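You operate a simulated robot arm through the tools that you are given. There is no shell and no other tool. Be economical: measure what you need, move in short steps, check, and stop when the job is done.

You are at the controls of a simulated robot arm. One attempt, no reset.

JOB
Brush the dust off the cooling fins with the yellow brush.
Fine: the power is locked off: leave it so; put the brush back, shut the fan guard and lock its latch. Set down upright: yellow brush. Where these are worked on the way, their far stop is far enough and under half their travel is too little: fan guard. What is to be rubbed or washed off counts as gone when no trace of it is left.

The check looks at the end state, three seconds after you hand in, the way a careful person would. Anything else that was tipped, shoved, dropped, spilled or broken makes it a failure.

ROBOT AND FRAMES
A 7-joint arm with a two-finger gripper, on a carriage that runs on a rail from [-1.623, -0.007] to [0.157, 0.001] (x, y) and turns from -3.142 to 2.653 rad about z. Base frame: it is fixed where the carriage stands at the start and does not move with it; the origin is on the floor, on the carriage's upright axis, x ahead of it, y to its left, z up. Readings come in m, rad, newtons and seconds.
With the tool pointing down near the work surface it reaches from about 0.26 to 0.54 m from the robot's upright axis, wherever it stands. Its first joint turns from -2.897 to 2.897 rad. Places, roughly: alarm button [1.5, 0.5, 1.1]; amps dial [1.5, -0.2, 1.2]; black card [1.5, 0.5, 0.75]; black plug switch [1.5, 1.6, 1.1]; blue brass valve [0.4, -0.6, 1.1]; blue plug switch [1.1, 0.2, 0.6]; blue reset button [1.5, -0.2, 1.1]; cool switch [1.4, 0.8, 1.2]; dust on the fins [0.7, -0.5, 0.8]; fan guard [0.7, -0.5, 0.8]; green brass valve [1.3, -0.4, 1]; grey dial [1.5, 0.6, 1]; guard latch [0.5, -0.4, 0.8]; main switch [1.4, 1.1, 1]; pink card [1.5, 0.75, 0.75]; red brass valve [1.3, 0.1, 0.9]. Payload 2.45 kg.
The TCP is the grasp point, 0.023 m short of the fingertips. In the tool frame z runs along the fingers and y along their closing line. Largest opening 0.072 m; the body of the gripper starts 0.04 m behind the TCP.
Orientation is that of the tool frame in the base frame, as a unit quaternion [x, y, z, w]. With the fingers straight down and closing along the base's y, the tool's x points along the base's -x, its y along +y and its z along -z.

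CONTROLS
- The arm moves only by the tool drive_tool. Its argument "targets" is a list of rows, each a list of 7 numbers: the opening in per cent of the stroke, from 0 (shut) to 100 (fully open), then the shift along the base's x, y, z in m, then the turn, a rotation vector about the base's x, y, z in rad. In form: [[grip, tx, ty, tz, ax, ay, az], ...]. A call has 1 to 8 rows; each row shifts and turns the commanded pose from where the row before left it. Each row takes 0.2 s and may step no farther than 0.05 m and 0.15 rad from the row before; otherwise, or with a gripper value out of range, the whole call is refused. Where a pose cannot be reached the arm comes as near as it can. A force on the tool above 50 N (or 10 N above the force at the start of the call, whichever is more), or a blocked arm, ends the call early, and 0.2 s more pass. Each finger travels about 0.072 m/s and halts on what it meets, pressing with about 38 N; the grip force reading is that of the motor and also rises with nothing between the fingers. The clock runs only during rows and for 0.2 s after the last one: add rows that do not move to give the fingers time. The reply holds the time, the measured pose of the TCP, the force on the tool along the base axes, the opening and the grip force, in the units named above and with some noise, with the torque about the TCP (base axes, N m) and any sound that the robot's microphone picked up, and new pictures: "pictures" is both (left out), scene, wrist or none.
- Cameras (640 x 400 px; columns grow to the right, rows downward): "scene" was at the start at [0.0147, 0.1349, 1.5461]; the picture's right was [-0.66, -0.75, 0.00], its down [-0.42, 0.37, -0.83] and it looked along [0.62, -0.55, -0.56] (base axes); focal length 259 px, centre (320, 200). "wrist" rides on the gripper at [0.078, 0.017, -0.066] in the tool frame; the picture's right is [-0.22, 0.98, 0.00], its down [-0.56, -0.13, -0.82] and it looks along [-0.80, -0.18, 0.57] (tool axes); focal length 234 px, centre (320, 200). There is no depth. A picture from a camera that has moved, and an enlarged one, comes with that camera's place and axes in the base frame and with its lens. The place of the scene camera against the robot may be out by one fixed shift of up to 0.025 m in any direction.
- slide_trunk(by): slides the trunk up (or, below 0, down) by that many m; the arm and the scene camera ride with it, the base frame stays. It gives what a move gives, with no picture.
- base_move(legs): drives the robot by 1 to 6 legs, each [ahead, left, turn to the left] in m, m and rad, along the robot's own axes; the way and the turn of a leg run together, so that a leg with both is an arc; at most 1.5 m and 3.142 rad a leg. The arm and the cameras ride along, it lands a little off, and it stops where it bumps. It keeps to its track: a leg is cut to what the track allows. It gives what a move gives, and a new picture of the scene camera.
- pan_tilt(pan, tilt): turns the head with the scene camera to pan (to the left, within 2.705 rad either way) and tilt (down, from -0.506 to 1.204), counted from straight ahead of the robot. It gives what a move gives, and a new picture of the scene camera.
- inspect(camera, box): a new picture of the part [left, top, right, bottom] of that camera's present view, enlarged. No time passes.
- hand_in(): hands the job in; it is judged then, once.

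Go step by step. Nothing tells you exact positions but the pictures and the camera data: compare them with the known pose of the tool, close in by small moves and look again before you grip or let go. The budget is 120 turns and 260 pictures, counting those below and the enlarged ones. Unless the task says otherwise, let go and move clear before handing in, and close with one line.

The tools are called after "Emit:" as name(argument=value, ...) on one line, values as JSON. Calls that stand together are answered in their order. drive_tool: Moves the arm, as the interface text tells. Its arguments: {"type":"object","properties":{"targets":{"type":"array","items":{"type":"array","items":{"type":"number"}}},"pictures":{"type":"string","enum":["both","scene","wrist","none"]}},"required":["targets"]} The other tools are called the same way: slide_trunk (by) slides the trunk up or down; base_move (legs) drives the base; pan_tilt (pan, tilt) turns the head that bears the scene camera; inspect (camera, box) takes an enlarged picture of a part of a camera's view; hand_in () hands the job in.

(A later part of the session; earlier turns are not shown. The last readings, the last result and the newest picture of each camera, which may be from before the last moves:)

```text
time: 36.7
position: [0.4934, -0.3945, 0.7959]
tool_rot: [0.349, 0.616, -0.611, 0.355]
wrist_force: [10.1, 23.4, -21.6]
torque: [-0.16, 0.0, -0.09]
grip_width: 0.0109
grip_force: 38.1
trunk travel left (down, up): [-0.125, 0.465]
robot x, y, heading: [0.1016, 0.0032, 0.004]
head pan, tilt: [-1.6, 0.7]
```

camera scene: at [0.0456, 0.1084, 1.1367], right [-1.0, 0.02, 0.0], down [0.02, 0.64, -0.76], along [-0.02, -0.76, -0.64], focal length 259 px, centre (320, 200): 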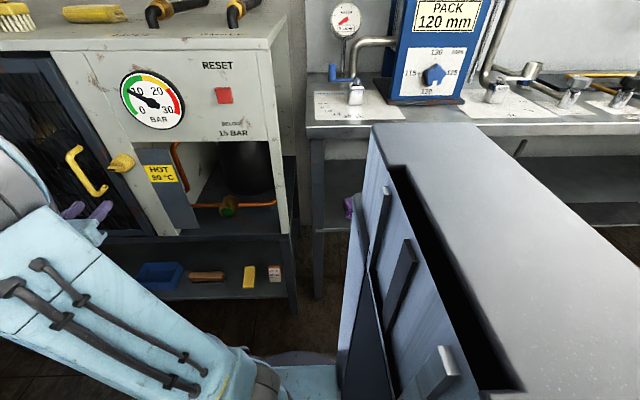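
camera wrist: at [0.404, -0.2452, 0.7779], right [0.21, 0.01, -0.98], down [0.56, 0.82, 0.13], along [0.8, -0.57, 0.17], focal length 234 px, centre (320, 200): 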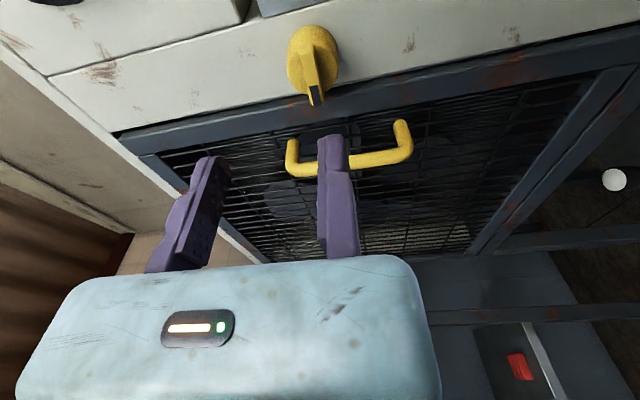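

Emit:
drive_tool(targets=[[10, 0.0, 0, -0.002, 0, 0, 0], [10, 0.0006, 0, 0.0005, 0, -0.15, 0], [10, 0.0005, 0, 0.0006, 0, -0.15, 0], [10, 0.0005, 0, 0.0007, 0, -0.15, 0], [10, 0, 0, 0, 0, 0, 0]], pictures="none")

Emit:
drive_tool(targets=[[10, 0.0002, 0, 0.0004, 0, -0.1, 0], [10, 0.0, 0, 0.0005, 0, -0.1, 0], [10, 0, 0, 0, 0, 0, 0]], pictures="wrist")

```text
time: 37.9
position: [0.4951, -0.3942, 0.798]
tool_rot: [0.476, 0.52, -0.517, 0.485]
wrist_force: [20.1, 9.9, 10.6]
torque: [0.8, 0.09, -0.36]
grip_width: 0.011
grip_force: 37.4
trunk travel left (down, up): [-0.125, 0.465]
robot x, y, heading: [0.1007, 0.0016, 0.006]
head pan, tilt: [-1.6, 0.7]
```

```text
time: 38.7
position: [0.4951, -0.3941, 0.7985]
tool_rot: [0.525, 0.47, -0.466, 0.535]
wrist_force: [27.3, 3.2, 17.4]
torque: [0.02, 1.03, -0.05]
grip_width: 0.0126
grip_force: 39.2
trunk travel left (down, up): [-0.125, 0.465]
robot x, y, heading: [0.1004, 0.0004, 0.012]
head pan, tilt: [-1.6, 0.7]
camera wrist: at [0.52, -0.3296, 0.7228], right [0.94, 0.01, 0.34], down [-0.2, 0.82, 0.53], along [-0.27, -0.57, 0.78], focal length 234 px, centre (320, 200)
```

wrist: 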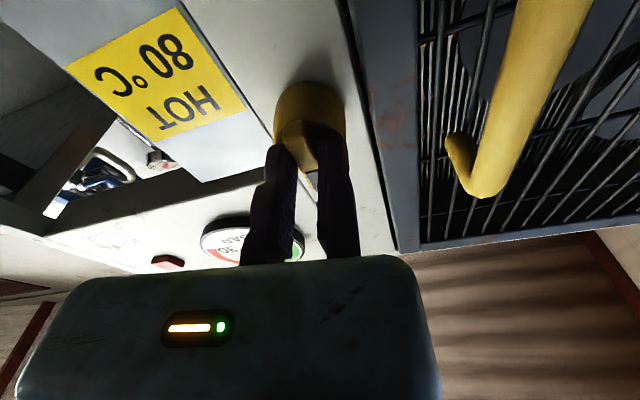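

Emit:
drive_tool(targets=[[10, 0, 0, -0.0003, 0, 0.1, 0], [40, 0, 0, 0, 0, 0, 0], [60, 0, 0, 0, 0, 0, 0], [60, 0, 0, 0, 0, 0, 0]], pictures="wrist")

Emit:
inspect(camera="scene", box=[30, 120, 190, 220])

```text
time: 39.7
position: [0.4956, -0.3941, 0.7963]
tool_rot: [0.503, 0.496, -0.494, 0.507]
wrist_force: [22.2, 5.9, 2.5]
torque: [-0.31, 0.16, 0.24]
grip_width: 0.0432
grip_force: 0.1
trunk travel left (down, up): [-0.125, 0.465]
robot x, y, heading: [0.1038, 0.0024, 0.002]
head pan, tilt: [-1.6, 0.7]
camera wrist: at [0.5117, -0.3295, 0.7182], right [0.97, 0.01, 0.24], down [-0.14, 0.82, 0.55], along [-0.19, -0.57, 0.8], focal length 234 px, centre (320, 200)
```

wrist: 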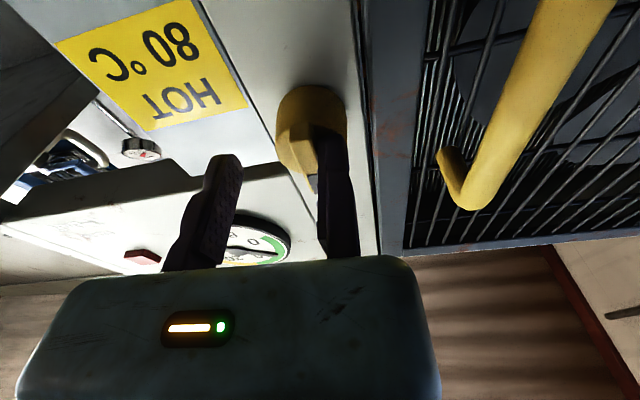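

```text
4.00 times, centred on (110, 170) of scene
camera zoom: at [0.0472, 0.1092, 1.1365], right [-1.0, 0.02, 0.0], down [0.01, 0.64, -0.77], along [-0.02, -0.77, -0.64], focal length 1036 px, centre (1160, 320)
```

zoom: 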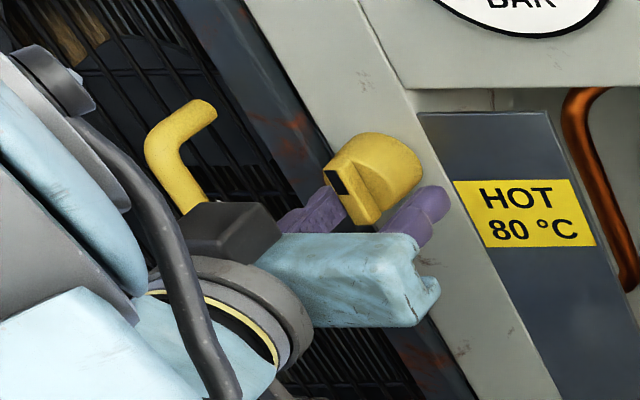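

Emit:
drive_tool(targets=[[60, 0.004, 0, 0, 0, 0, 0], [60, 0.004, 0, 0, 0, 0, 0], [60, 0, 0, 0, 0, 0, 0]], pictures="wrist")

Emit:
inspect(camera="scene", box=[30, 120, 190, 220])

```text
time: 40.5
position: [0.4998, -0.3946, 0.7965]
tool_rot: [0.503, 0.494, -0.494, 0.508]
wrist_force: [-10.7, 27.6, -1.9]
torque: [0.22, 0.05, -0.23]
grip_width: 0.0433
grip_force: 0.2
trunk travel left (down, up): [-0.125, 0.465]
robot x, y, heading: [0.1017, 0.0006, 0.001]
head pan, tilt: [-1.6, 0.7]
camera wrist: at [0.5176, -0.3297, 0.7208], right [0.97, 0.01, 0.24], down [-0.14, 0.82, 0.55], along [-0.19, -0.57, 0.8], focal length 234 px, centre (320, 200)
```

wrist: 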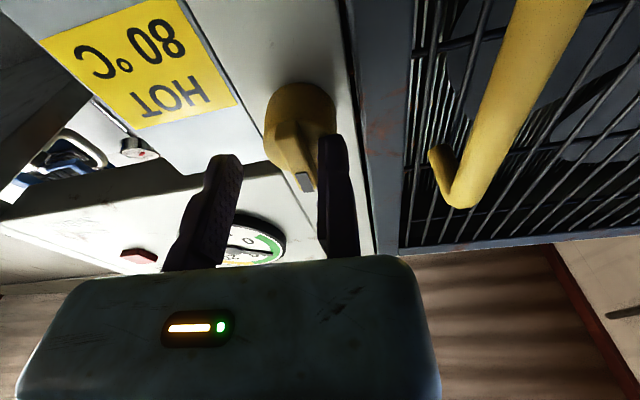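

```text
4.00 times, centred on (110, 170) of scene
camera zoom: at [0.0453, 0.1102, 1.1365], right [-1.0, 0.02, 0.0], down [0.02, 0.64, -0.77], along [-0.02, -0.77, -0.64], focal length 1036 px, centre (1160, 320)
```

zoom: 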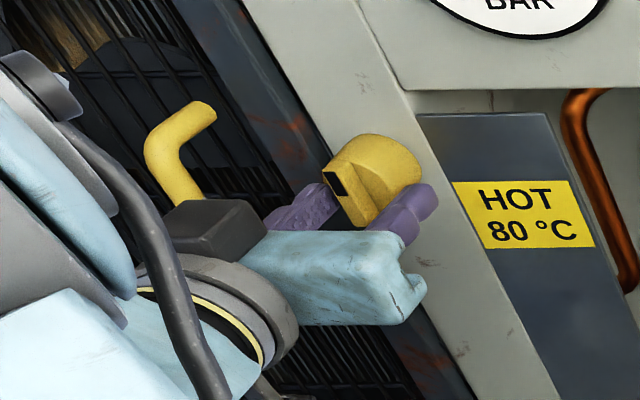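

Emit:
drive_tool(targets=[[60, 0, 0.01, 0, 0, 0, 0], [60, 0, 0.03, 0, 0, 0, 0], [60, 0, 0.04, 0, 0, 0, 0]], pictures="wrist")

Emit:
inspect(camera="scene", box=[30, 120, 190, 220])

```text
time: 41.3
position: [0.5022, -0.3152, 0.7978]
tool_rot: [0.503, 0.495, -0.494, 0.508]
wrist_force: [-0.1, -0.4, -0.1]
torque: [-0.02, 0.01, 0.02]
grip_width: 0.0433
grip_force: 0.0
trunk travel left (down, up): [-0.125, 0.465]
robot x, y, heading: [0.1044, 0.0023, 0.005]
head pan, tilt: [-1.6, 0.7]
camera wrist: at [0.5188, -0.2512, 0.7202], right [0.97, 0.01, 0.24], down [-0.14, 0.82, 0.55], along [-0.19, -0.57, 0.8], focal length 234 px, centre (320, 200)
```

wrist: 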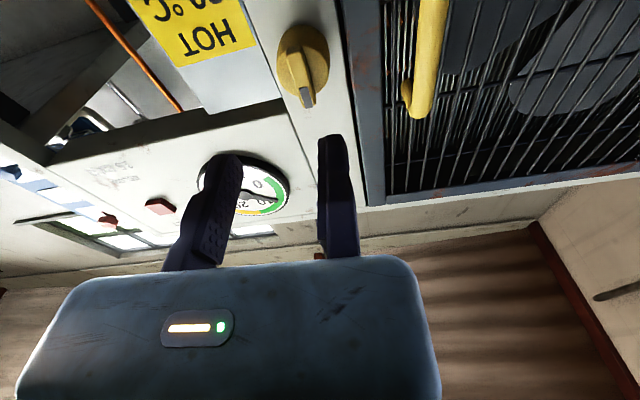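

```text
4.00 times, centred on (110, 170) of scene
camera zoom: at [0.0461, 0.1084, 1.1366], right [-1.0, 0.02, 0.0], down [0.02, 0.64, -0.76], along [-0.02, -0.76, -0.64], focal length 1036 px, centre (1160, 320)
```

zoom: 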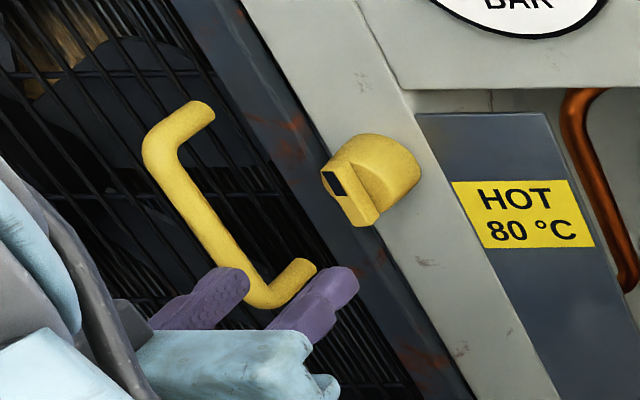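

The latch now stays vertical (open). On to the handle: grip and pull gently.

Emit:
drive_tool(targets=[[60, 0.04, 0.01, -0.005, 0, 0, 0], [60, 0.034, 0, 0.0, 0, 0, 0], [60, 0, -0.045, 0, 0, 0, 0], [60, 0, -0.045, 0, 0, 0, 0], [60, 0, -0.005, 0, 0, 0, 0], [25, 0, 0, 0, 0, 0, 0], [10, 0, 0, 0, 0, 0, 0], [5, 0, 0, 0, 0, 0, 0]], pictures="none")

Emit:
drive_tool(targets=[[5, -0.002, 0.01, 0, 0, 0, 0], [5, 0, 0.01, 0, 0, 0, 0], [5, 0, 0.01, 0, 0, 0, 0]], pictures="wrist")

```text
time: 43.1
position: [0.5738, -0.4001, 0.7905]
tool_rot: [0.502, 0.496, -0.494, 0.508]
wrist_force: [2.7, -0.6, 1.0]
torque: [0.19, 0.63, -0.05]
grip_width: 0.0137
grip_force: 41.0
trunk travel left (down, up): [-0.125, 0.465]
robot x, y, heading: [0.0981, -0.0011, 0.011]
head pan, tilt: [-1.6, 0.7]
```

```text
time: 43.9
position: [0.5776, -0.3689, 0.7907]
tool_rot: [0.498, 0.499, -0.491, 0.511]
wrist_force: [42.1, -8.2, 6.2]
torque: [0.08, 0.89, 0.0]
grip_width: 0.0137
grip_force: 39.8
trunk travel left (down, up): [-0.125, 0.465]
robot x, y, heading: [0.1005, -0.0026, 0.008]
head pan, tilt: [-1.6, 0.7]
camera wrist: at [0.5946, -0.3038, 0.7137], right [0.97, 0.02, 0.24], down [-0.15, 0.82, 0.55], along [-0.18, -0.57, 0.8], focal length 234 px, centre (320, 200)
```

wrist: 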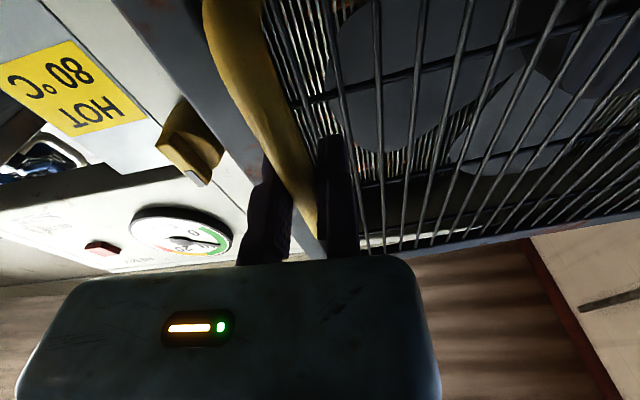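

The guard is swinging. I follow the hinge arc.

Emit:
drive_tool(targets=[[5, 0.004, 0.0, 0, 0, 0, 0], [5, 0.01, 0.036, 0, 0, 0, 0], [5, 0.014, 0.036, 0, 0, 0, 0], [5, 0.0166, 0.034, 0, 0, 0, 0], [5, 0, 0, 0, 0, 0, 0]], pictures="wrist")

```text
time: 45.1
position: [0.6184, -0.2642, 0.7926]
tool_rot: [0.503, 0.495, -0.494, 0.508]
wrist_force: [-10.0, 5.7, 0.4]
torque: [-0.04, 0.15, 0.24]
grip_width: 0.0164
grip_force: 9.5
trunk travel left (down, up): [-0.125, 0.465]
robot x, y, heading: [0.0988, 0.0039, 0.007]
head pan, tilt: [-1.6, 0.7]
camera wrist: at [0.6354, -0.2002, 0.7143], right [0.97, 0.01, 0.24], down [-0.14, 0.82, 0.55], along [-0.19, -0.57, 0.8], focal length 234 px, centre (320, 200)
```

wrist: 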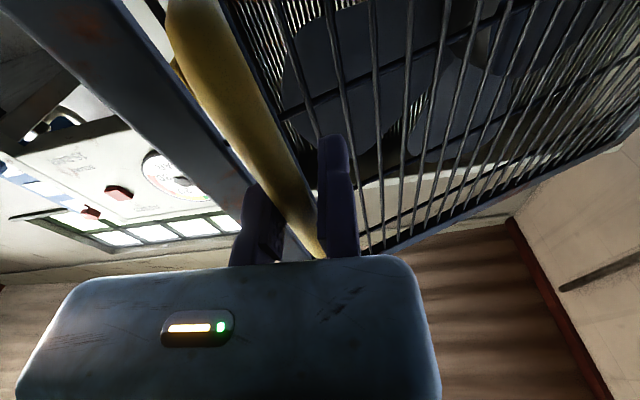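

Emit:
drive_tool(targets=[[0, 0, 0.0, 0, 0, 0, -0.1], [0, 0.0, 0, 0, 0, 0, -0.1], [0, 0, 0, 0, 0, 0, -0.1], [0, 0, 0, 0, 0, 0, 0]], pictures="both")

```text
time: 46.1
position: [0.6173, -0.2644, 0.7916]
tool_rot: [0.571, 0.415, -0.564, 0.428]
wrist_force: [-33.4, 16.4, -8.4]
torque: [0.09, 0.1, 0.42]
grip_width: 0.0176
grip_force: 37.5
trunk travel left (down, up): [-0.125, 0.465]
robot x, y, heading: [0.1024, -0.0012, 0.004]
head pan, tilt: [-1.6, 0.7]
camera scene: at [0.0442, 0.1096, 1.1363], right [-1.0, 0.02, 0.0], down [0.02, 0.64, -0.77], along [-0.02, -0.77, -0.64], focal length 259 px, centre (320, 200)
camera wrist: at [0.6531, -0.2081, 0.7144], right [0.93, -0.28, 0.24], down [0.11, 0.83, 0.55], along [-0.35, -0.49, 0.8], focal length 234 px, centre (320, 200)
```

scene: 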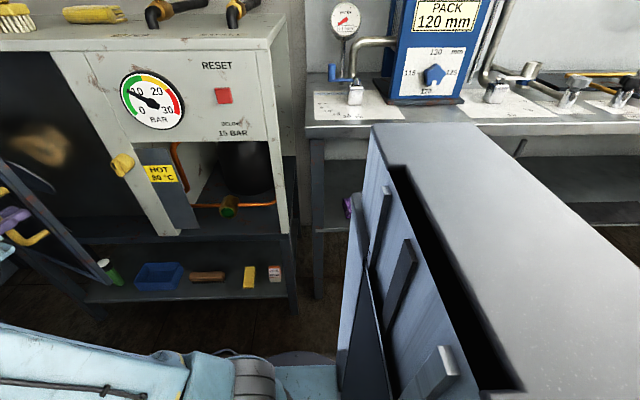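
wrist: 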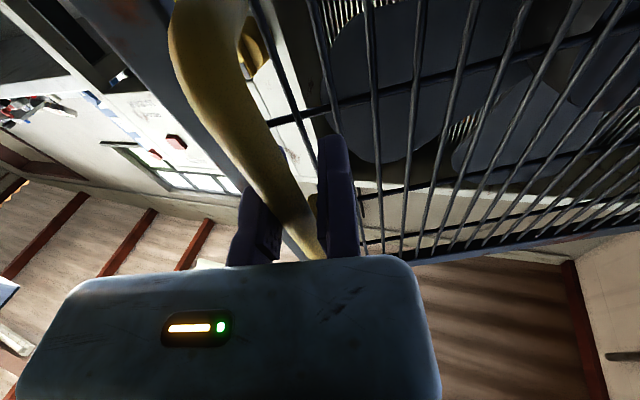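

Emit:
drive_tool(targets=[[5, 0.012, 0.034, 0, 0, 0, -0.08], [5, 0.023, 0.03, 0, 0, 0, -0.08], [5, 0.024, 0.028, 0, 0, 0, -0.08], [5, 0.028, 0.025, 0, 0, 0, -0.08], [5, 0, 0, 0, 0, 0, 0]], pictures="both")

```text
time: 47.3
position: [0.7044, -0.1452, 0.7911]
tool_rot: [0.63, 0.319, -0.625, 0.333]
wrist_force: [-6.6, 9.4, -3.5]
torque: [0.07, -0.01, 0.12]
grip_width: 0.0183
grip_force: 11.2
trunk travel left (down, up): [-0.125, 0.465]
robot x, y, heading: [0.1004, -0.0018, 0.006]
head pan, tilt: [-1.6, 0.7]
camera scene: at [0.0457, 0.1092, 1.1364], right [-1.0, 0.02, 0.0], down [0.02, 0.64, -0.77], along [-0.02, -0.77, -0.64], focal length 259 px, centre (320, 200)
camera wrist: at [0.7571, -0.1036, 0.7137], right [0.8, -0.56, 0.24], down [0.36, 0.75, 0.55], along [-0.49, -0.36, 0.8], focal length 234 px, centre (320, 200)
```

scene: 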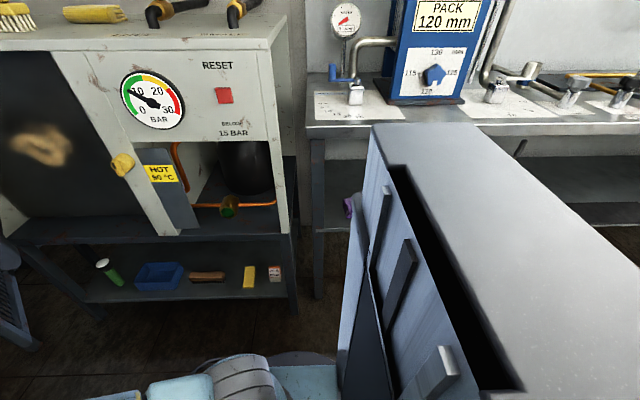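
wrist: 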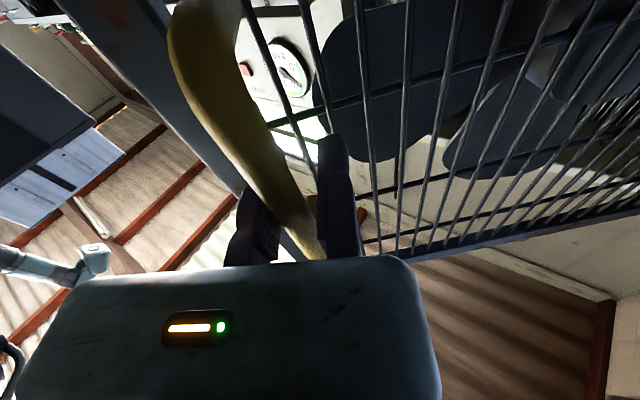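

Emit:
drive_tool(targets=[[5, 0.028, 0.022, 0, 0, 0, -0.08], [5, 0.032, 0.019, 0, 0, 0, -0.08], [5, 0.033, 0.016, 0, 0, 0, -0.08], [5, 0.034, 0.011, 0, 0, 0, -0.08], [5, 0, 0, 0, 0, 0, 0]], pictures="wrist")

```text
time: 48.5
position: [0.7371, -0.112, 0.8021]
tool_rot: [0.657, 0.263, -0.652, 0.274]
wrist_force: [11.7, -18.5, -31.0]
torque: [0.09, 0.71, -0.35]
grip_width: 0.014
grip_force: 40.5
out of reach, approached as far as the arm can: row 2, 3, 4
trunk travel left (down, up): [-0.125, 0.465]
robot x, y, heading: [0.1036, -0.0027, 0.005]
head pan, tilt: [-1.6, 0.7]
camera wrist: at [0.7967, -0.0796, 0.7239], right [0.68, -0.69, 0.24], down [0.49, 0.67, 0.56], along [-0.54, -0.27, 0.8], focal length 234 px, centre (320, 200)
```

wrist: 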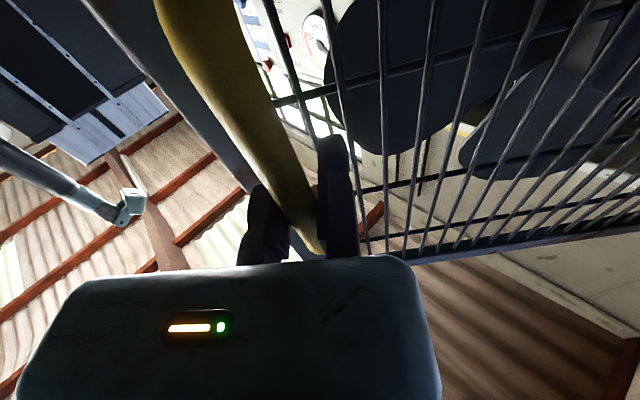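

Emit:
drive_tool(targets=[[50, 0, 0, 0, 0, 0, 0], [100, 0, 0, 0, 0, 0, 0], [100, 0, 0, 0, 0, 0, 0], [100, 0, 0, 0, 0, 0, 0.1]], pictures="wrist")

```text
time: 49.4
position: [0.7356, -0.1143, 0.8066]
tool_rot: [0.656, 0.261, -0.652, 0.276]
wrist_force: [9.0, -12.4, -0.9]
torque: [0.22, -0.07, -0.19]
grip_width: 0.0722
grip_force: 0.1
trunk travel left (down, up): [-0.125, 0.465]
robot x, y, heading: [0.1055, -0.0032, 0.006]
head pan, tilt: [-1.6, 0.7]
stopped in row 4: the force on the tool passed its limit at 64 N (the readings are from after the stop); the commanded pose is now the measured one
camera wrist: at [0.7941, -0.0817, 0.7289], right [0.68, -0.69, 0.24], down [0.49, 0.67, 0.55], along [-0.54, -0.26, 0.8], focal length 234 px, centre (320, 200)
```

wrist: 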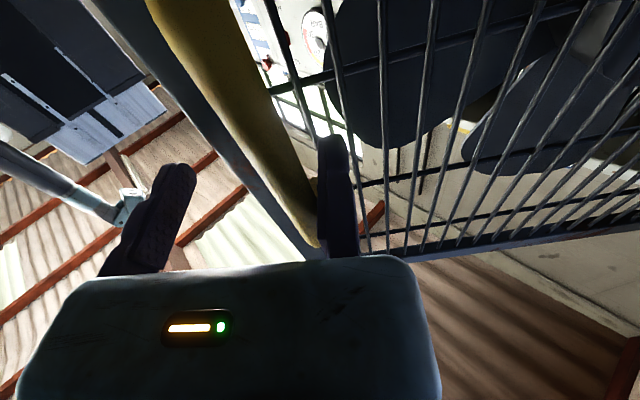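

Emit:
base_move(legs=[[0.05, 0, 0]])

Emit:
drive_tool(targets=[[100, 0, 0.0, 0, 0, 0, 0]], pictures="wrist")

```text
time: 50.3
position: [0.7857, -0.1101, 0.807]
tool_rot: [0.656, 0.26, -0.651, 0.279]
wrist_force: [0.5, -0.1, -0.1]
torque: [0.0, 0.01, -0.01]
grip_width: 0.0718
grip_force: 0.1
trunk travel left (down, up): [-0.125, 0.465]
robot x, y, heading: [0.1527, -0.0005, 0.006]
head pan, tilt: [-1.6, 0.7]
camera scene: at [0.0962, 0.109, 1.1366], right [-1.0, 0.02, 0.0], down [0.02, 0.64, -0.76], along [-0.02, -0.76, -0.64], focal length 259 px, centre (320, 200)
```

scene: 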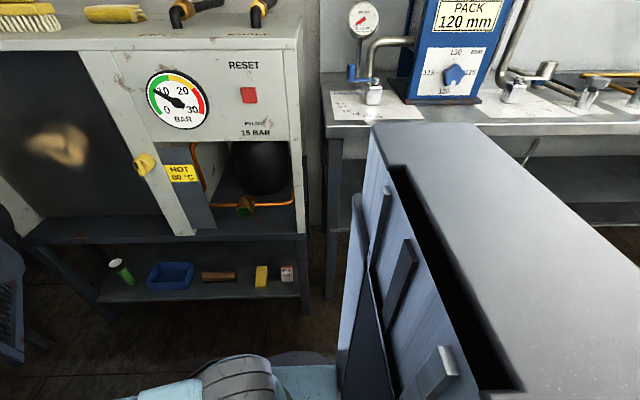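

```text
time: 50.7
position: [0.7852, -0.1112, 0.808]
tool_rot: [0.656, 0.262, -0.651, 0.279]
wrist_force: [-0.1, 0.3, -0.7]
torque: [-0.02, -0.05, -0.02]
grip_width: 0.0719
grip_force: 0.0
trunk travel left (down, up): [-0.125, 0.465]
robot x, y, heading: [0.1476, 0.0003, 0.007]
head pan, tilt: [-1.6, 0.7]
camera wrist: at [0.8438, -0.079, 0.7299], right [0.68, -0.69, 0.24], down [0.48, 0.68, 0.55], along [-0.54, -0.26, 0.8], focal length 234 px, centre (320, 200)
```

wrist: 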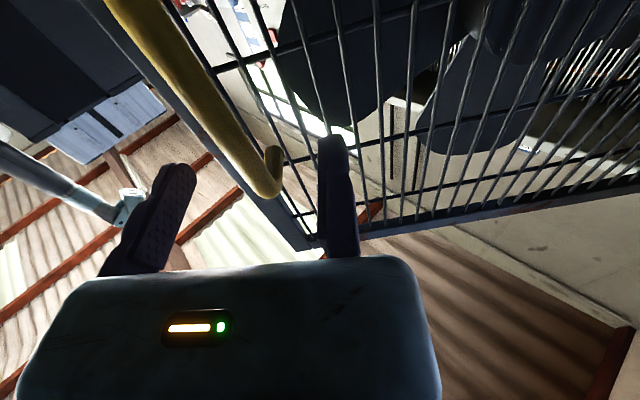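

Emit:
drive_tool(targets=[[100, 0.015, 0.015, 0, 0, 0, 0.12], [100, 0.012, 0.018, 0, 0, 0, 0.12], [100, 0.01, 0.02, 0, 0, 0, 0.12], [100, 0, 0.03, 0, 0, 0, 0.12], [100, 0, 0, 0, 0, 0, 0]], pictures="wrist")

```text
time: 51.9
position: [0.821, -0.0288, 0.8072]
tool_rot: [0.574, 0.411, -0.566, 0.426]
wrist_force: [0.6, -1.4, -1.3]
torque: [0.01, 0.04, -0.01]
grip_width: 0.072
grip_force: 0.0
trunk travel left (down, up): [-0.125, 0.465]
robot x, y, heading: [0.1515, -0.0004, 0.007]
head pan, tilt: [-1.6, 0.7]
camera wrist: at [0.8587, 0.0276, 0.7291], right [0.93, -0.29, 0.24], down [0.12, 0.82, 0.55], along [-0.36, -0.48, 0.8], focal length 234 px, centre (320, 200)
```

wrist: 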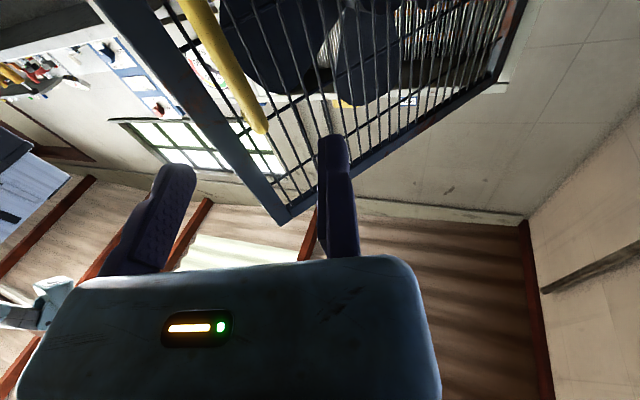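

Clear of the handle; the guard is about 55° open. I'll go round the free edge to push it wider from inside.

Emit:
drive_tool(targets=[[50, 0, 0.045, 0, 0, 0, 0.1], [30, 0, 0.045, 0, 0, 0, 0.1], [0, -0.045, 0, 0, 0, 0, 0.1], [0, -0.045, 0, 0, 0, 0, 0], [0, -0.045, 0, 0, 0, 0, 0], [0, -0.045, 0, 0, 0, 0, 0], [0, -0.04, 0, 0, 0, 0, 0]], pictures="none")

Emit:
pan_tilt(pan=-0.85, tilt=0.6)

```text
time: 53.5
position: [0.6005, 0.0635, 0.8084]
tool_rot: [0.507, 0.491, -0.497, 0.505]
wrist_force: [-0.3, 1.4, 0.4]
torque: [0.0, -0.03, -0.03]
grip_width: 0.0
grip_force: 28.8
trunk travel left (down, up): [-0.125, 0.465]
robot x, y, heading: [0.1532, -0.0002, 0.006]
head pan, tilt: [-1.6, 0.7]
```

```text
time: 54.6
position: [0.6006, 0.0632, 0.8075]
tool_rot: [0.507, 0.491, -0.497, 0.505]
wrist_force: [0.1, 0.1, 0.3]
torque: [0.02, -0.01, 0.02]
grip_width: 0.0001
grip_force: 28.4
trunk travel left (down, up): [-0.125, 0.465]
robot x, y, heading: [0.1527, -0.0002, 0.007]
head pan, tilt: [-0.85, 0.6]
camera scene: at [0.1569, 0.1278, 1.1452], right [-0.75, -0.66, 0.0], down [-0.37, 0.42, -0.83], along [0.55, -0.62, -0.57], focal length 259 px, centre (320, 200)
```

scene: 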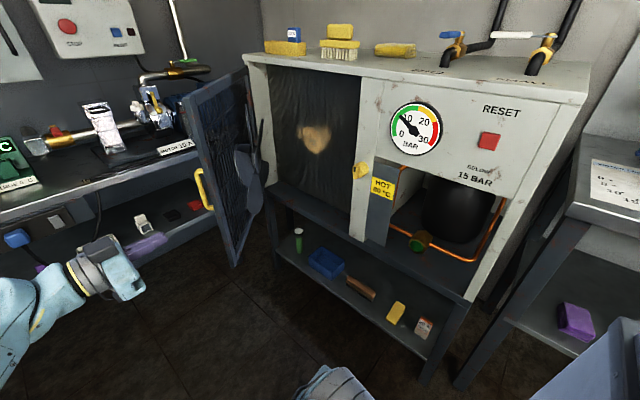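

Emit:
drive_tool(targets=[[0, 0, -0.04, 0, 0, 0, 0.12], [0, 0, -0.04, 0, 0, 0, 0.12], [0, 0, -0.04, 0, 0, 0, 0.12], [0, 0, -0.04, 0, 0, 0, 0.12], [0, 0, -0.04, 0, 0, 0, 0.12], [0, 0.03, -0.03, 0, 0, 0, 0]], pictures="scene")

```text
time: 56.0
position: [0.6312, -0.1708, 0.8072]
tool_rot: [0.339, 0.619, -0.326, 0.629]
wrist_force: [-0.5, 0.3, 1.2]
torque: [-0.02, 0.04, 0.0]
grip_width: 0.0
grip_force: 28.2
trunk travel left (down, up): [-0.125, 0.465]
robot x, y, heading: [0.1495, -0.0011, 0.007]
head pan, tilt: [-0.85, 0.6]
camera scene: at [0.1568, 0.1283, 1.1452], right [-0.75, -0.66, 0.0], down [-0.38, 0.42, -0.83], along [0.55, -0.62, -0.56], focal length 259 px, centre (320, 200)
```

scene: 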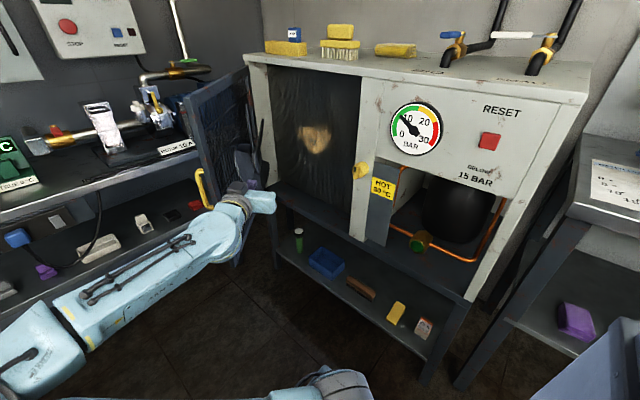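

Now push the guard toward +x.

Emit:
drive_tool(targets=[[0, 0.04, 0, 0, 0, 0, 0], [0, 0.04, 0, 0, 0, 0, 0], [0, 0.04, 0, 0, 0, 0, 0], [0, 0.04, 0, 0, 0, 0, 0], [0, 0.04, 0, 0, 0, 0, 0.1], [0, 0.03, 0, 0, 0, 0, 0.1]], pictures="scene")

```text
time: 56.5
position: [0.6756, -0.1681, 0.8065]
tool_rot: [0.342, 0.617, -0.325, 0.629]
wrist_force: [-21.7, 21.1, 6.8]
torque: [0.24, 0.07, 0.42]
grip_width: 0.0
grip_force: 27.7
trunk travel left (down, up): [-0.125, 0.465]
robot x, y, heading: [0.1496, -0.0046, 0.007]
head pan, tilt: [-0.85, 0.6]
stopped in row 2: the force on the tool passed its limit at 107 N (the readings are from after the stop); the commanded pose is now the measured one
camera scene: at [0.1546, 0.1291, 1.1453], right [-0.75, -0.67, 0.0], down [-0.37, 0.42, -0.83], along [0.55, -0.62, -0.56], focal length 259 px, centre (320, 200)
```

scene: 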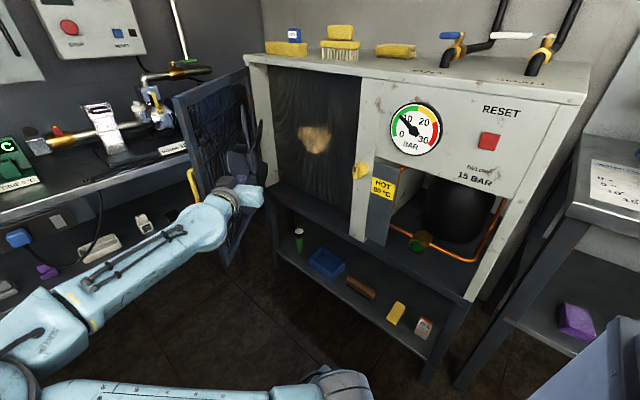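

Emit:
drive_tool(targets=[[0, 0.005, 0.003, 0, 0, 0, 0], [0, 0.01, 0.005, 0, 0, 0, 0], [0, 0.01, 0.005, 0, 0, 0, 0], [0, 0.01, 0.005, 0, 0, 0, 0], [0, 0.01, 0.004, 0, 0, 0, 0]], pictures="wrist")

```text
time: 56.9
position: [0.6781, -0.1657, 0.8063]
tool_rot: [0.342, 0.617, -0.325, 0.63]
wrist_force: [-19.5, 18.7, 8.9]
torque: [0.23, 0.07, 0.35]
grip_width: 0.0002
grip_force: 28.5
trunk travel left (down, up): [-0.125, 0.465]
robot x, y, heading: [0.1506, 0.0034, 0.008]
head pan, tilt: [-0.85, 0.6]
stopped in row 1: the force on the tool passed its limit at 55 N (the readings are from after the stop); the commanded pose is now the measured one
camera wrist: at [0.6567, -0.0998, 0.7293], right [0.81, 0.54, 0.25], down [-0.57, 0.6, 0.55], along [0.15, -0.59, 0.8], focal length 234 px, centre (320, 200)
```

wrist: 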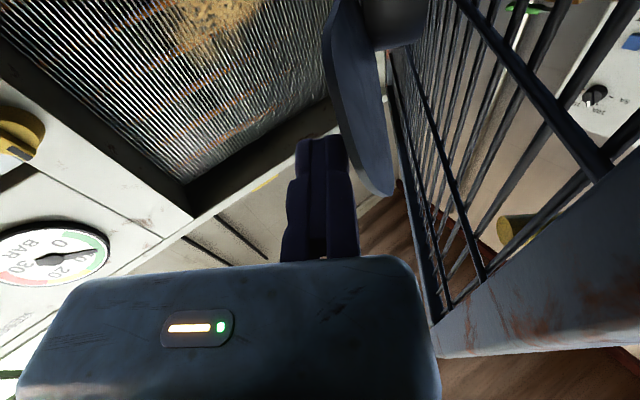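

I was touching the fan blade on the inside, so back off and push on the frame's free edge instead.

Emit:
drive_tool(targets=[[0, -0.04, 0, 0, 0, 0, 0], [0, -0.02, 0.03, 0, 0, 0, -0.1], [0, 0, 0.04, 0, 0, 0, -0.1], [0, 0, 0, 0, 0, 0, -0.1]], pictures="both")

```text
time: 57.9
position: [0.6188, -0.0965, 0.8079]
tool_rot: [0.432, 0.56, -0.416, 0.572]
wrist_force: [-0.1, -1.1, -0.1]
torque: [0.02, -0.02, -0.02]
grip_width: 0.0002
grip_force: 28.6
trunk travel left (down, up): [-0.125, 0.465]
robot x, y, heading: [0.1486, 0.0003, 0.005]
head pan, tilt: [-0.85, 0.6]
camera scene: at [0.156, 0.1278, 1.1453], right [-0.75, -0.67, 0.0], down [-0.38, 0.42, -0.83], along [0.55, -0.62, -0.56], focal length 259 px, centre (320, 200)
camera wrist: at [0.6179, -0.0291, 0.7295], right [0.93, 0.27, 0.24], down [-0.37, 0.75, 0.56], along [-0.03, -0.61, 0.79], focal length 234 px, centre (320, 200)
```

scene: 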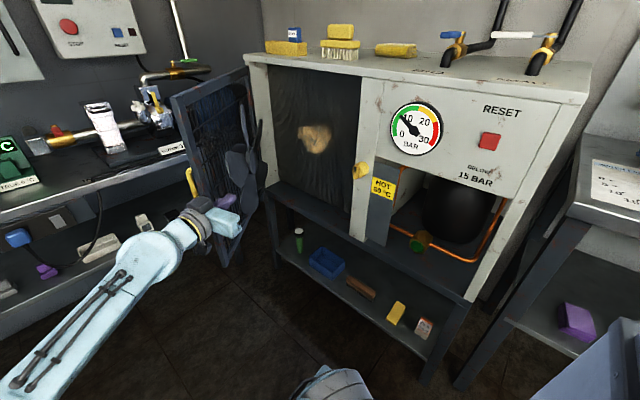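
wrist: 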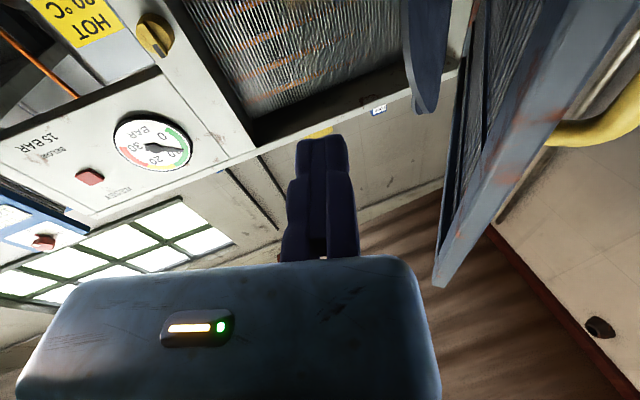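

Emit:
drive_tool(targets=[[0, 0.03, 0, 0, 0, 0, 0], [0, 0.02, 0, 0, 0, 0, 0], [0, 0.015, 0, 0, 0, 0, 0], [0, 0.015, 0, 0, 0, 0, 0], [0, 0.015, 0, 0, 0, 0, 0], [0, 0.015, 0, 0, 0, 0, 0], [0, 0.015, 0, 0, 0, 0, 0]], pictures="both")

```text
time: 59.4
position: [0.7316, -0.0894, 0.8053]
tool_rot: [0.429, 0.562, -0.412, 0.575]
wrist_force: [-10.5, 17.5, 1.7]
torque: [0.07, 0.03, 0.01]
grip_width: 0.0001
grip_force: 28.5
trunk travel left (down, up): [-0.125, 0.465]
robot x, y, heading: [0.1481, -0.0003, 0.011]
head pan, tilt: [-0.85, 0.6]
stopped in row 7: the force on the tool passed its limit at 63 N (the readings are from after the stop); the commanded pose is now the measured one
camera scene: at [0.1544, 0.1288, 1.1452], right [-0.74, -0.67, 0.0], down [-0.38, 0.42, -0.83], along [0.55, -0.61, -0.56], focal length 259 px, centre (320, 200)
camera wrist: at [0.7306, -0.021, 0.7284], right [0.93, 0.28, 0.25], down [-0.37, 0.74, 0.55], along [-0.03, -0.61, 0.79], focal length 234 px, centre (320, 200)
```

scene: 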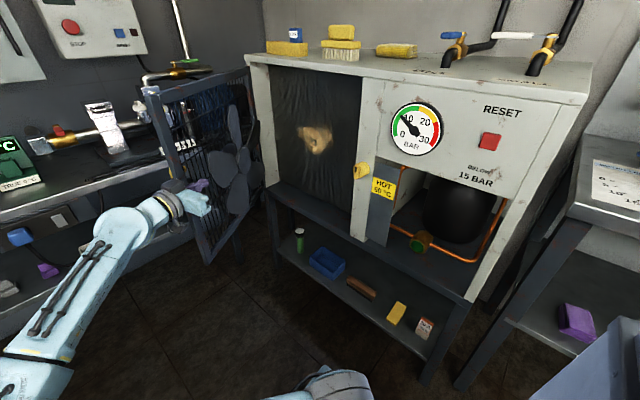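
wrist: 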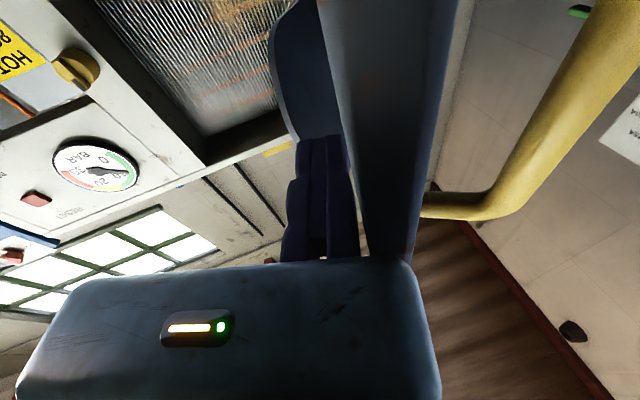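

Emit:
drive_tool(targets=[[0, 0.006, 0.002, 0, 0, 0, 0], [0, 0.008, 0.001, 0, 0, 0, 0], [0, 0.01, 0, 0, 0, 0, 0], [0, 0.01, 0, 0, 0, 0, 0], [0, 0.01, 0, 0, 0, 0, 0], [0, 0.01, 0, 0, 0, 0, 0]], pictures="scene")

```text
time: 59.9
position: [0.7403, -0.082, 0.8046]
tool_rot: [0.427, 0.563, -0.41, 0.576]
wrist_force: [-8.2, 13.7, 2.2]
torque: [-0.01, 0.0, 0.07]
grip_width: 0.0001
grip_force: 28.8
trunk travel left (down, up): [-0.125, 0.465]
robot x, y, heading: [0.1534, 0.0014, 0.011]
head pan, tilt: [-0.85, 0.6]
stopped in row 2: the force on the tool passed its limit at 54 N (the readings are from after the stop); the commanded pose is now the measured one
camera scene: at [0.1539, 0.1287, 1.1452], right [-0.74, -0.67, 0.0], down [-0.38, 0.42, -0.83], along [0.55, -0.61, -0.56], focal length 259 px, centre (320, 200)
```

scene: 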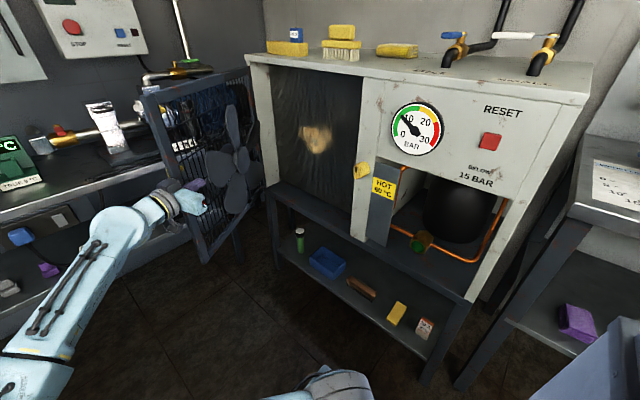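

Guard is open about 80°, well past half. I back away, return to tool-down pose and raise the trunk to fetch the brush on top.

Emit:
drive_tool(targets=[[0, -0.045, 0.01, 0, 0, 0, -0.1], [0, -0.045, 0.02, 0, 0, 0, -0.1], [0, -0.045, 0.02, 0, 0, 0, -0.1], [0, -0.045, 0, 0, 0.15, 0, 0], [0, -0.045, 0, 0, 0.15, 0, 0], [0, 0, 0, 0, 0.15, 0, 0], [0, 0, 0, 0, 0.15, 0, 0], [0, 0, 0, 0, 0.15, 0, 0]], pictures="none")

Emit:
drive_tool(targets=[[0, 0, 0, 0, 0.15, 0, 0], [0, 0, 0, 0, 0.15, 0, 0], [0, 0, 0, 0, 0.15, 0, 0], [0, 0, 0, 0, 0.15, 0, 0], [0, 0, 0, 0, 0.15, 0, 0], [0, 0, 0, 0, 0.07, 0, 0]], pictures="none")

Emit:
slide_trunk(by=0.4)

Emit:
drive_tool(targets=[[100, 0, 0, 0, 0, 0, 0], [100, 0, 0, 0, 0, 0, 0]], pictures="both")

```text
time: 61.7
position: [0.5156, -0.035, 0.8044]
tool_rot: [0.659, 0.639, -0.278, 0.285]
wrist_force: [0.2, -0.2, 0.0]
torque: [0.01, -0.01, -0.01]
grip_width: 0.0001
grip_force: 28.5
trunk travel left (down, up): [-0.125, 0.465]
robot x, y, heading: [0.1478, 0.0013, 0.014]
head pan, tilt: [-0.85, 0.6]
```

```text
time: 63.1
position: [0.515, -0.0355, 0.8046]
tool_rot: [0.718, 0.696, 0.0, -0.001]
wrist_force: [-0.4, -0.4, 0.0]
torque: [-0.01, 0.01, 0.02]
grip_width: 0.0001
grip_force: 28.8
trunk travel left (down, up): [-0.125, 0.465]
robot x, y, heading: [0.1514, 0.0016, 0.013]
head pan, tilt: [-0.85, 0.6]
```

```text
time: 66.9
position: [0.5161, -0.0362, 1.2046]
tool_rot: [0.717, 0.697, 0.0, 0.0]
wrist_force: [0.5, 0.3, 0.6]
torque: [0.0, -0.01, -0.01]
grip_width: 0.0001
grip_force: 28.6
trunk travel left (down, up): [-0.525, 0.065]
robot x, y, heading: [0.1504, 0.0006, 0.012]
head pan, tilt: [-0.85, 0.6]
```

```text
time: 67.5
position: [0.5157, -0.0356, 1.2054]
tool_rot: [0.717, 0.697, 0.0, 0.0]
wrist_force: [0.5, -0.1, -0.3]
torque: [0.02, 0.0, 0.0]
grip_width: 0.0721
grip_force: 0.0
trunk travel left (down, up): [-0.525, 0.065]
robot x, y, heading: [0.1482, 0.003, 0.014]
head pan, tilt: [-0.85, 0.6]
camera scene: at [0.1548, 0.1278, 1.5452], right [-0.74, -0.67, 0.0], down [-0.38, 0.42, -0.83], along [0.55, -0.61, -0.56], focal length 259 px, centre (320, 200)
camera wrist: at [0.5344, 0.0411, 1.2704], right [0.97, -0.25, 0.0], down [-0.14, -0.56, 0.82], along [-0.2, -0.79, -0.57], focal length 234 px, centre (320, 200)
```

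scene: 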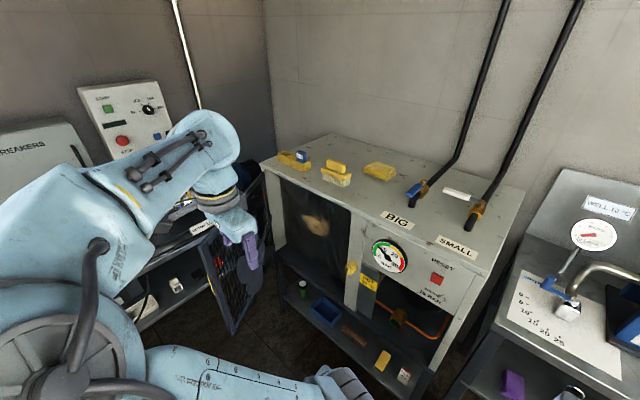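
wrist: 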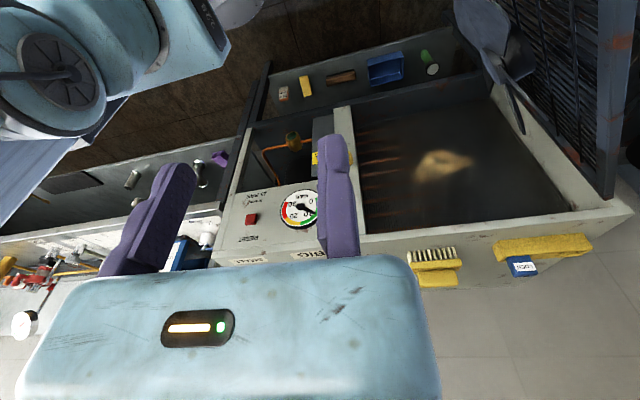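

Emit:
drive_tool(targets=[[100, 0.02, -0.04, 0, 0, 0, 0.15], [100, 0.02, -0.04, 0, 0, 0, 0.15], [100, 0.02, -0.04, 0, 0, 0, 0.15], [100, 0.02, -0.04, 0, 0, 0, 0.15], [100, 0.02, -0.04, 0, 0, 0, 0.15], [100, 0.0, -0.04, 0, 0, 0, 0.15], [100, 0, -0.04, 0, 0, 0, 0.15], [100, 0, -0.04, 0, 0, 0, 0.15]], pictures="wrist")

```text
time: 69.3
position: [0.6163, -0.3566, 1.2056]
tool_rot: [0.197, 0.98, 0.0, 0.001]
wrist_force: [0.0, 0.3, -0.4]
torque: [0.04, 0.01, -0.03]
grip_width: 0.0721
grip_force: 0.1
trunk travel left (down, up): [-0.525, 0.065]
robot x, y, heading: [0.151, -0.0026, 0.012]
head pan, tilt: [-0.85, 0.6]
camera wrist: at [0.5508, -0.3117, 1.2707], right [0.58, 0.82, 0.0], down [0.47, -0.33, 0.82], along [0.67, -0.47, -0.57], focal length 234 px, centre (320, 200)
```

wrist: 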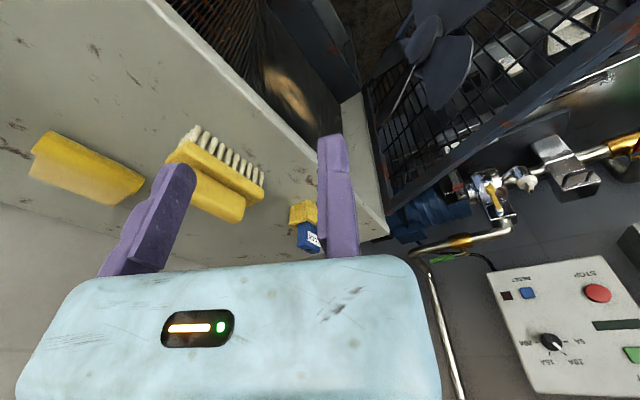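

Emit:
drive_tool(targets=[[100, 0.01, -0.04, 0, 0, 0, 0.15], [100, 0.01, -0.04, 0, 0, 0, 0.15], [100, 0.01, -0.04, 0, 0, 0, 0.1], [100, 0.013, -0.035, 0, 0, 0, 0]], pictures="wrist")

```text
time: 70.3
position: [0.6452, -0.4783, 1.2016]
tool_rot: [0.0, 1.0, 0.001, -0.001]
wrist_force: [0.1, -1.1, -0.7]
torque: [0.08, 0.02, 0.04]
grip_width: 0.072
grip_force: 0.1
out of reach, approached as far as the arm can: row 4
trunk travel left (down, up): [-0.525, 0.065]
robot x, y, heading: [0.1474, 0.0027, 0.014]
head pan, tilt: [-0.85, 0.6]
camera wrist: at [0.5668, -0.4617, 1.2682], right [0.22, 0.98, 0.0], down [0.56, -0.13, 0.82], along [0.8, -0.18, -0.57], focal length 234 px, centre (320, 200)
```

wrist: 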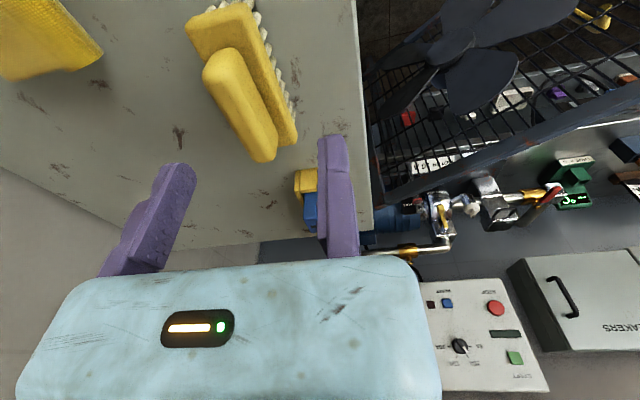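

Straight-down reach falls short, so I tilt the tool toward +x (in the plane of the brush handle) to reach it.

Emit:
drive_tool(targets=[[100, 0, 0.01, 0, 0, -0.15, 0], [100, 0, 0, 0, 0, -0.15, 0], [100, 0, 0, 0, 0, -0.15, 0], [100, 0, 0, 0, 0, -0.15, 0], [100, 0, 0, 0, 0, -0.1, 0], [100, 0, 0, 0, 0, 0, -0.08]], pictures="wrist")

```text
time: 71.7
position: [0.6448, -0.4655, 1.2044]
tool_rot: [0.038, 0.938, -0.013, 0.344]
wrist_force: [1.0, 0.3, -0.7]
torque: [0.01, 0.0, 0.0]
grip_width: 0.0721
grip_force: 0.0
trunk travel left (down, up): [-0.525, 0.065]
robot x, y, heading: [0.1485, 0.0038, 0.011]
head pan, tilt: [-0.85, 0.6]
camera wrist: at [0.5447, -0.4405, 1.2038], right [0.24, 0.96, 0.14], down [-0.11, -0.12, 0.99], along [0.96, -0.26, 0.08], focal length 234 px, centre (320, 200)
```

wrist: 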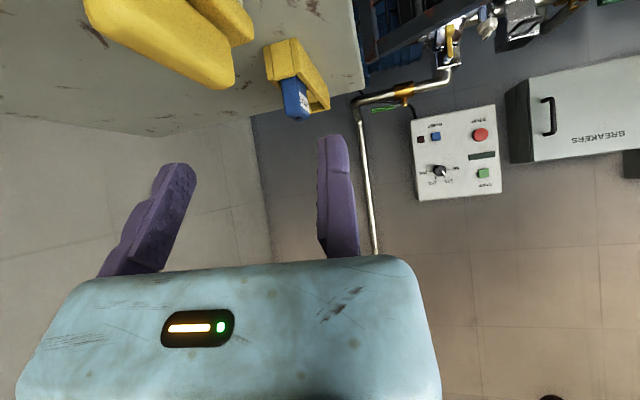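

Emit:
drive_tool(targets=[[100, 0.008, -0.03, 0, 0, 0, 0], [100, 0.007, -0.027, 0, 0, 0, 0], [100, 0, 0, -0.03, 0, 0, 0], [100, 0, 0, -0.02, 0, 0, 0], [100, 0, 0, 0, 0, 0, 0]], pictures="both")

Emit:
inspect(camera="scene", box=[230, 110, 410, 222])

```text
time: 72.9
position: [0.6608, -0.5219, 1.1544]
tool_rot: [0.039, 0.938, -0.014, 0.343]
wrist_force: [0.5, -0.5, 0.6]
torque: [-0.01, 0.01, 0.0]
grip_width: 0.072
grip_force: 0.1
trunk travel left (down, up): [-0.525, 0.065]
robot x, y, heading: [0.1503, 0.0004, 0.013]
head pan, tilt: [-0.85, 0.6]
camera scene: at [0.1549, 0.1277, 1.5453], right [-0.74, -0.67, 0.0], down [-0.38, 0.42, -0.83], along [0.55, -0.61, -0.56], focal length 259 px, centre (320, 200)
camera wrist: at [0.5592, -0.4973, 1.154], right [0.24, 0.96, 0.14], down [-0.11, -0.12, 0.99], along [0.96, -0.26, 0.08], focal length 234 px, centre (320, 200)
```

scene: 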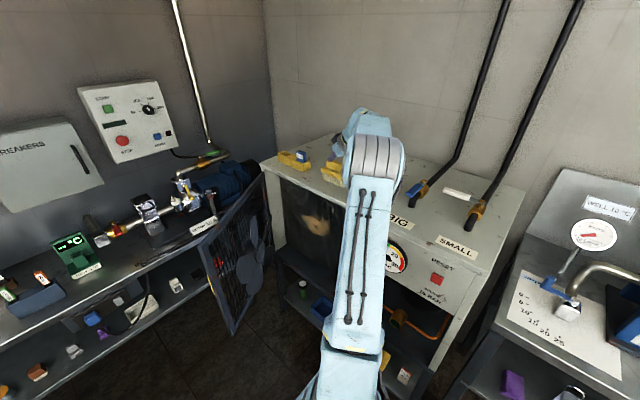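
wrist: 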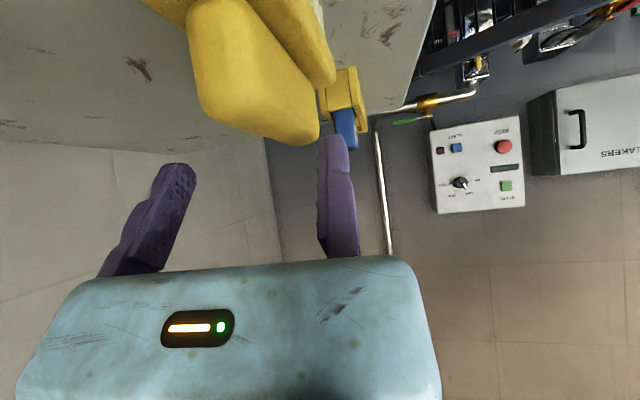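

```text
3.56 times, centred on (320, 166) of scene
camera zoom: at [0.1549, 0.1277, 1.5453], right [-0.74, -0.67, 0.0], down [-0.38, 0.42, -0.83], along [0.55, -0.61, -0.56], focal length 921 px, centre (320, 321)
```

zoom: 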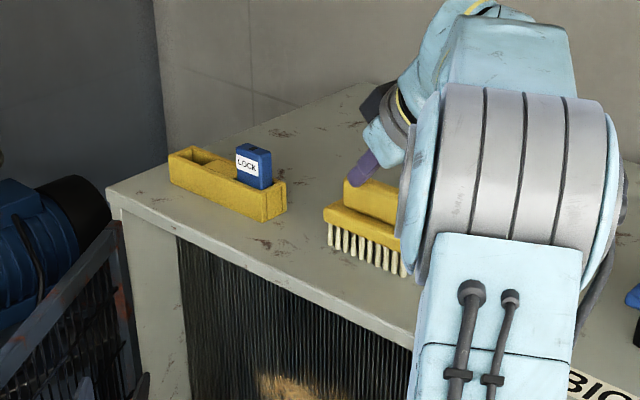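

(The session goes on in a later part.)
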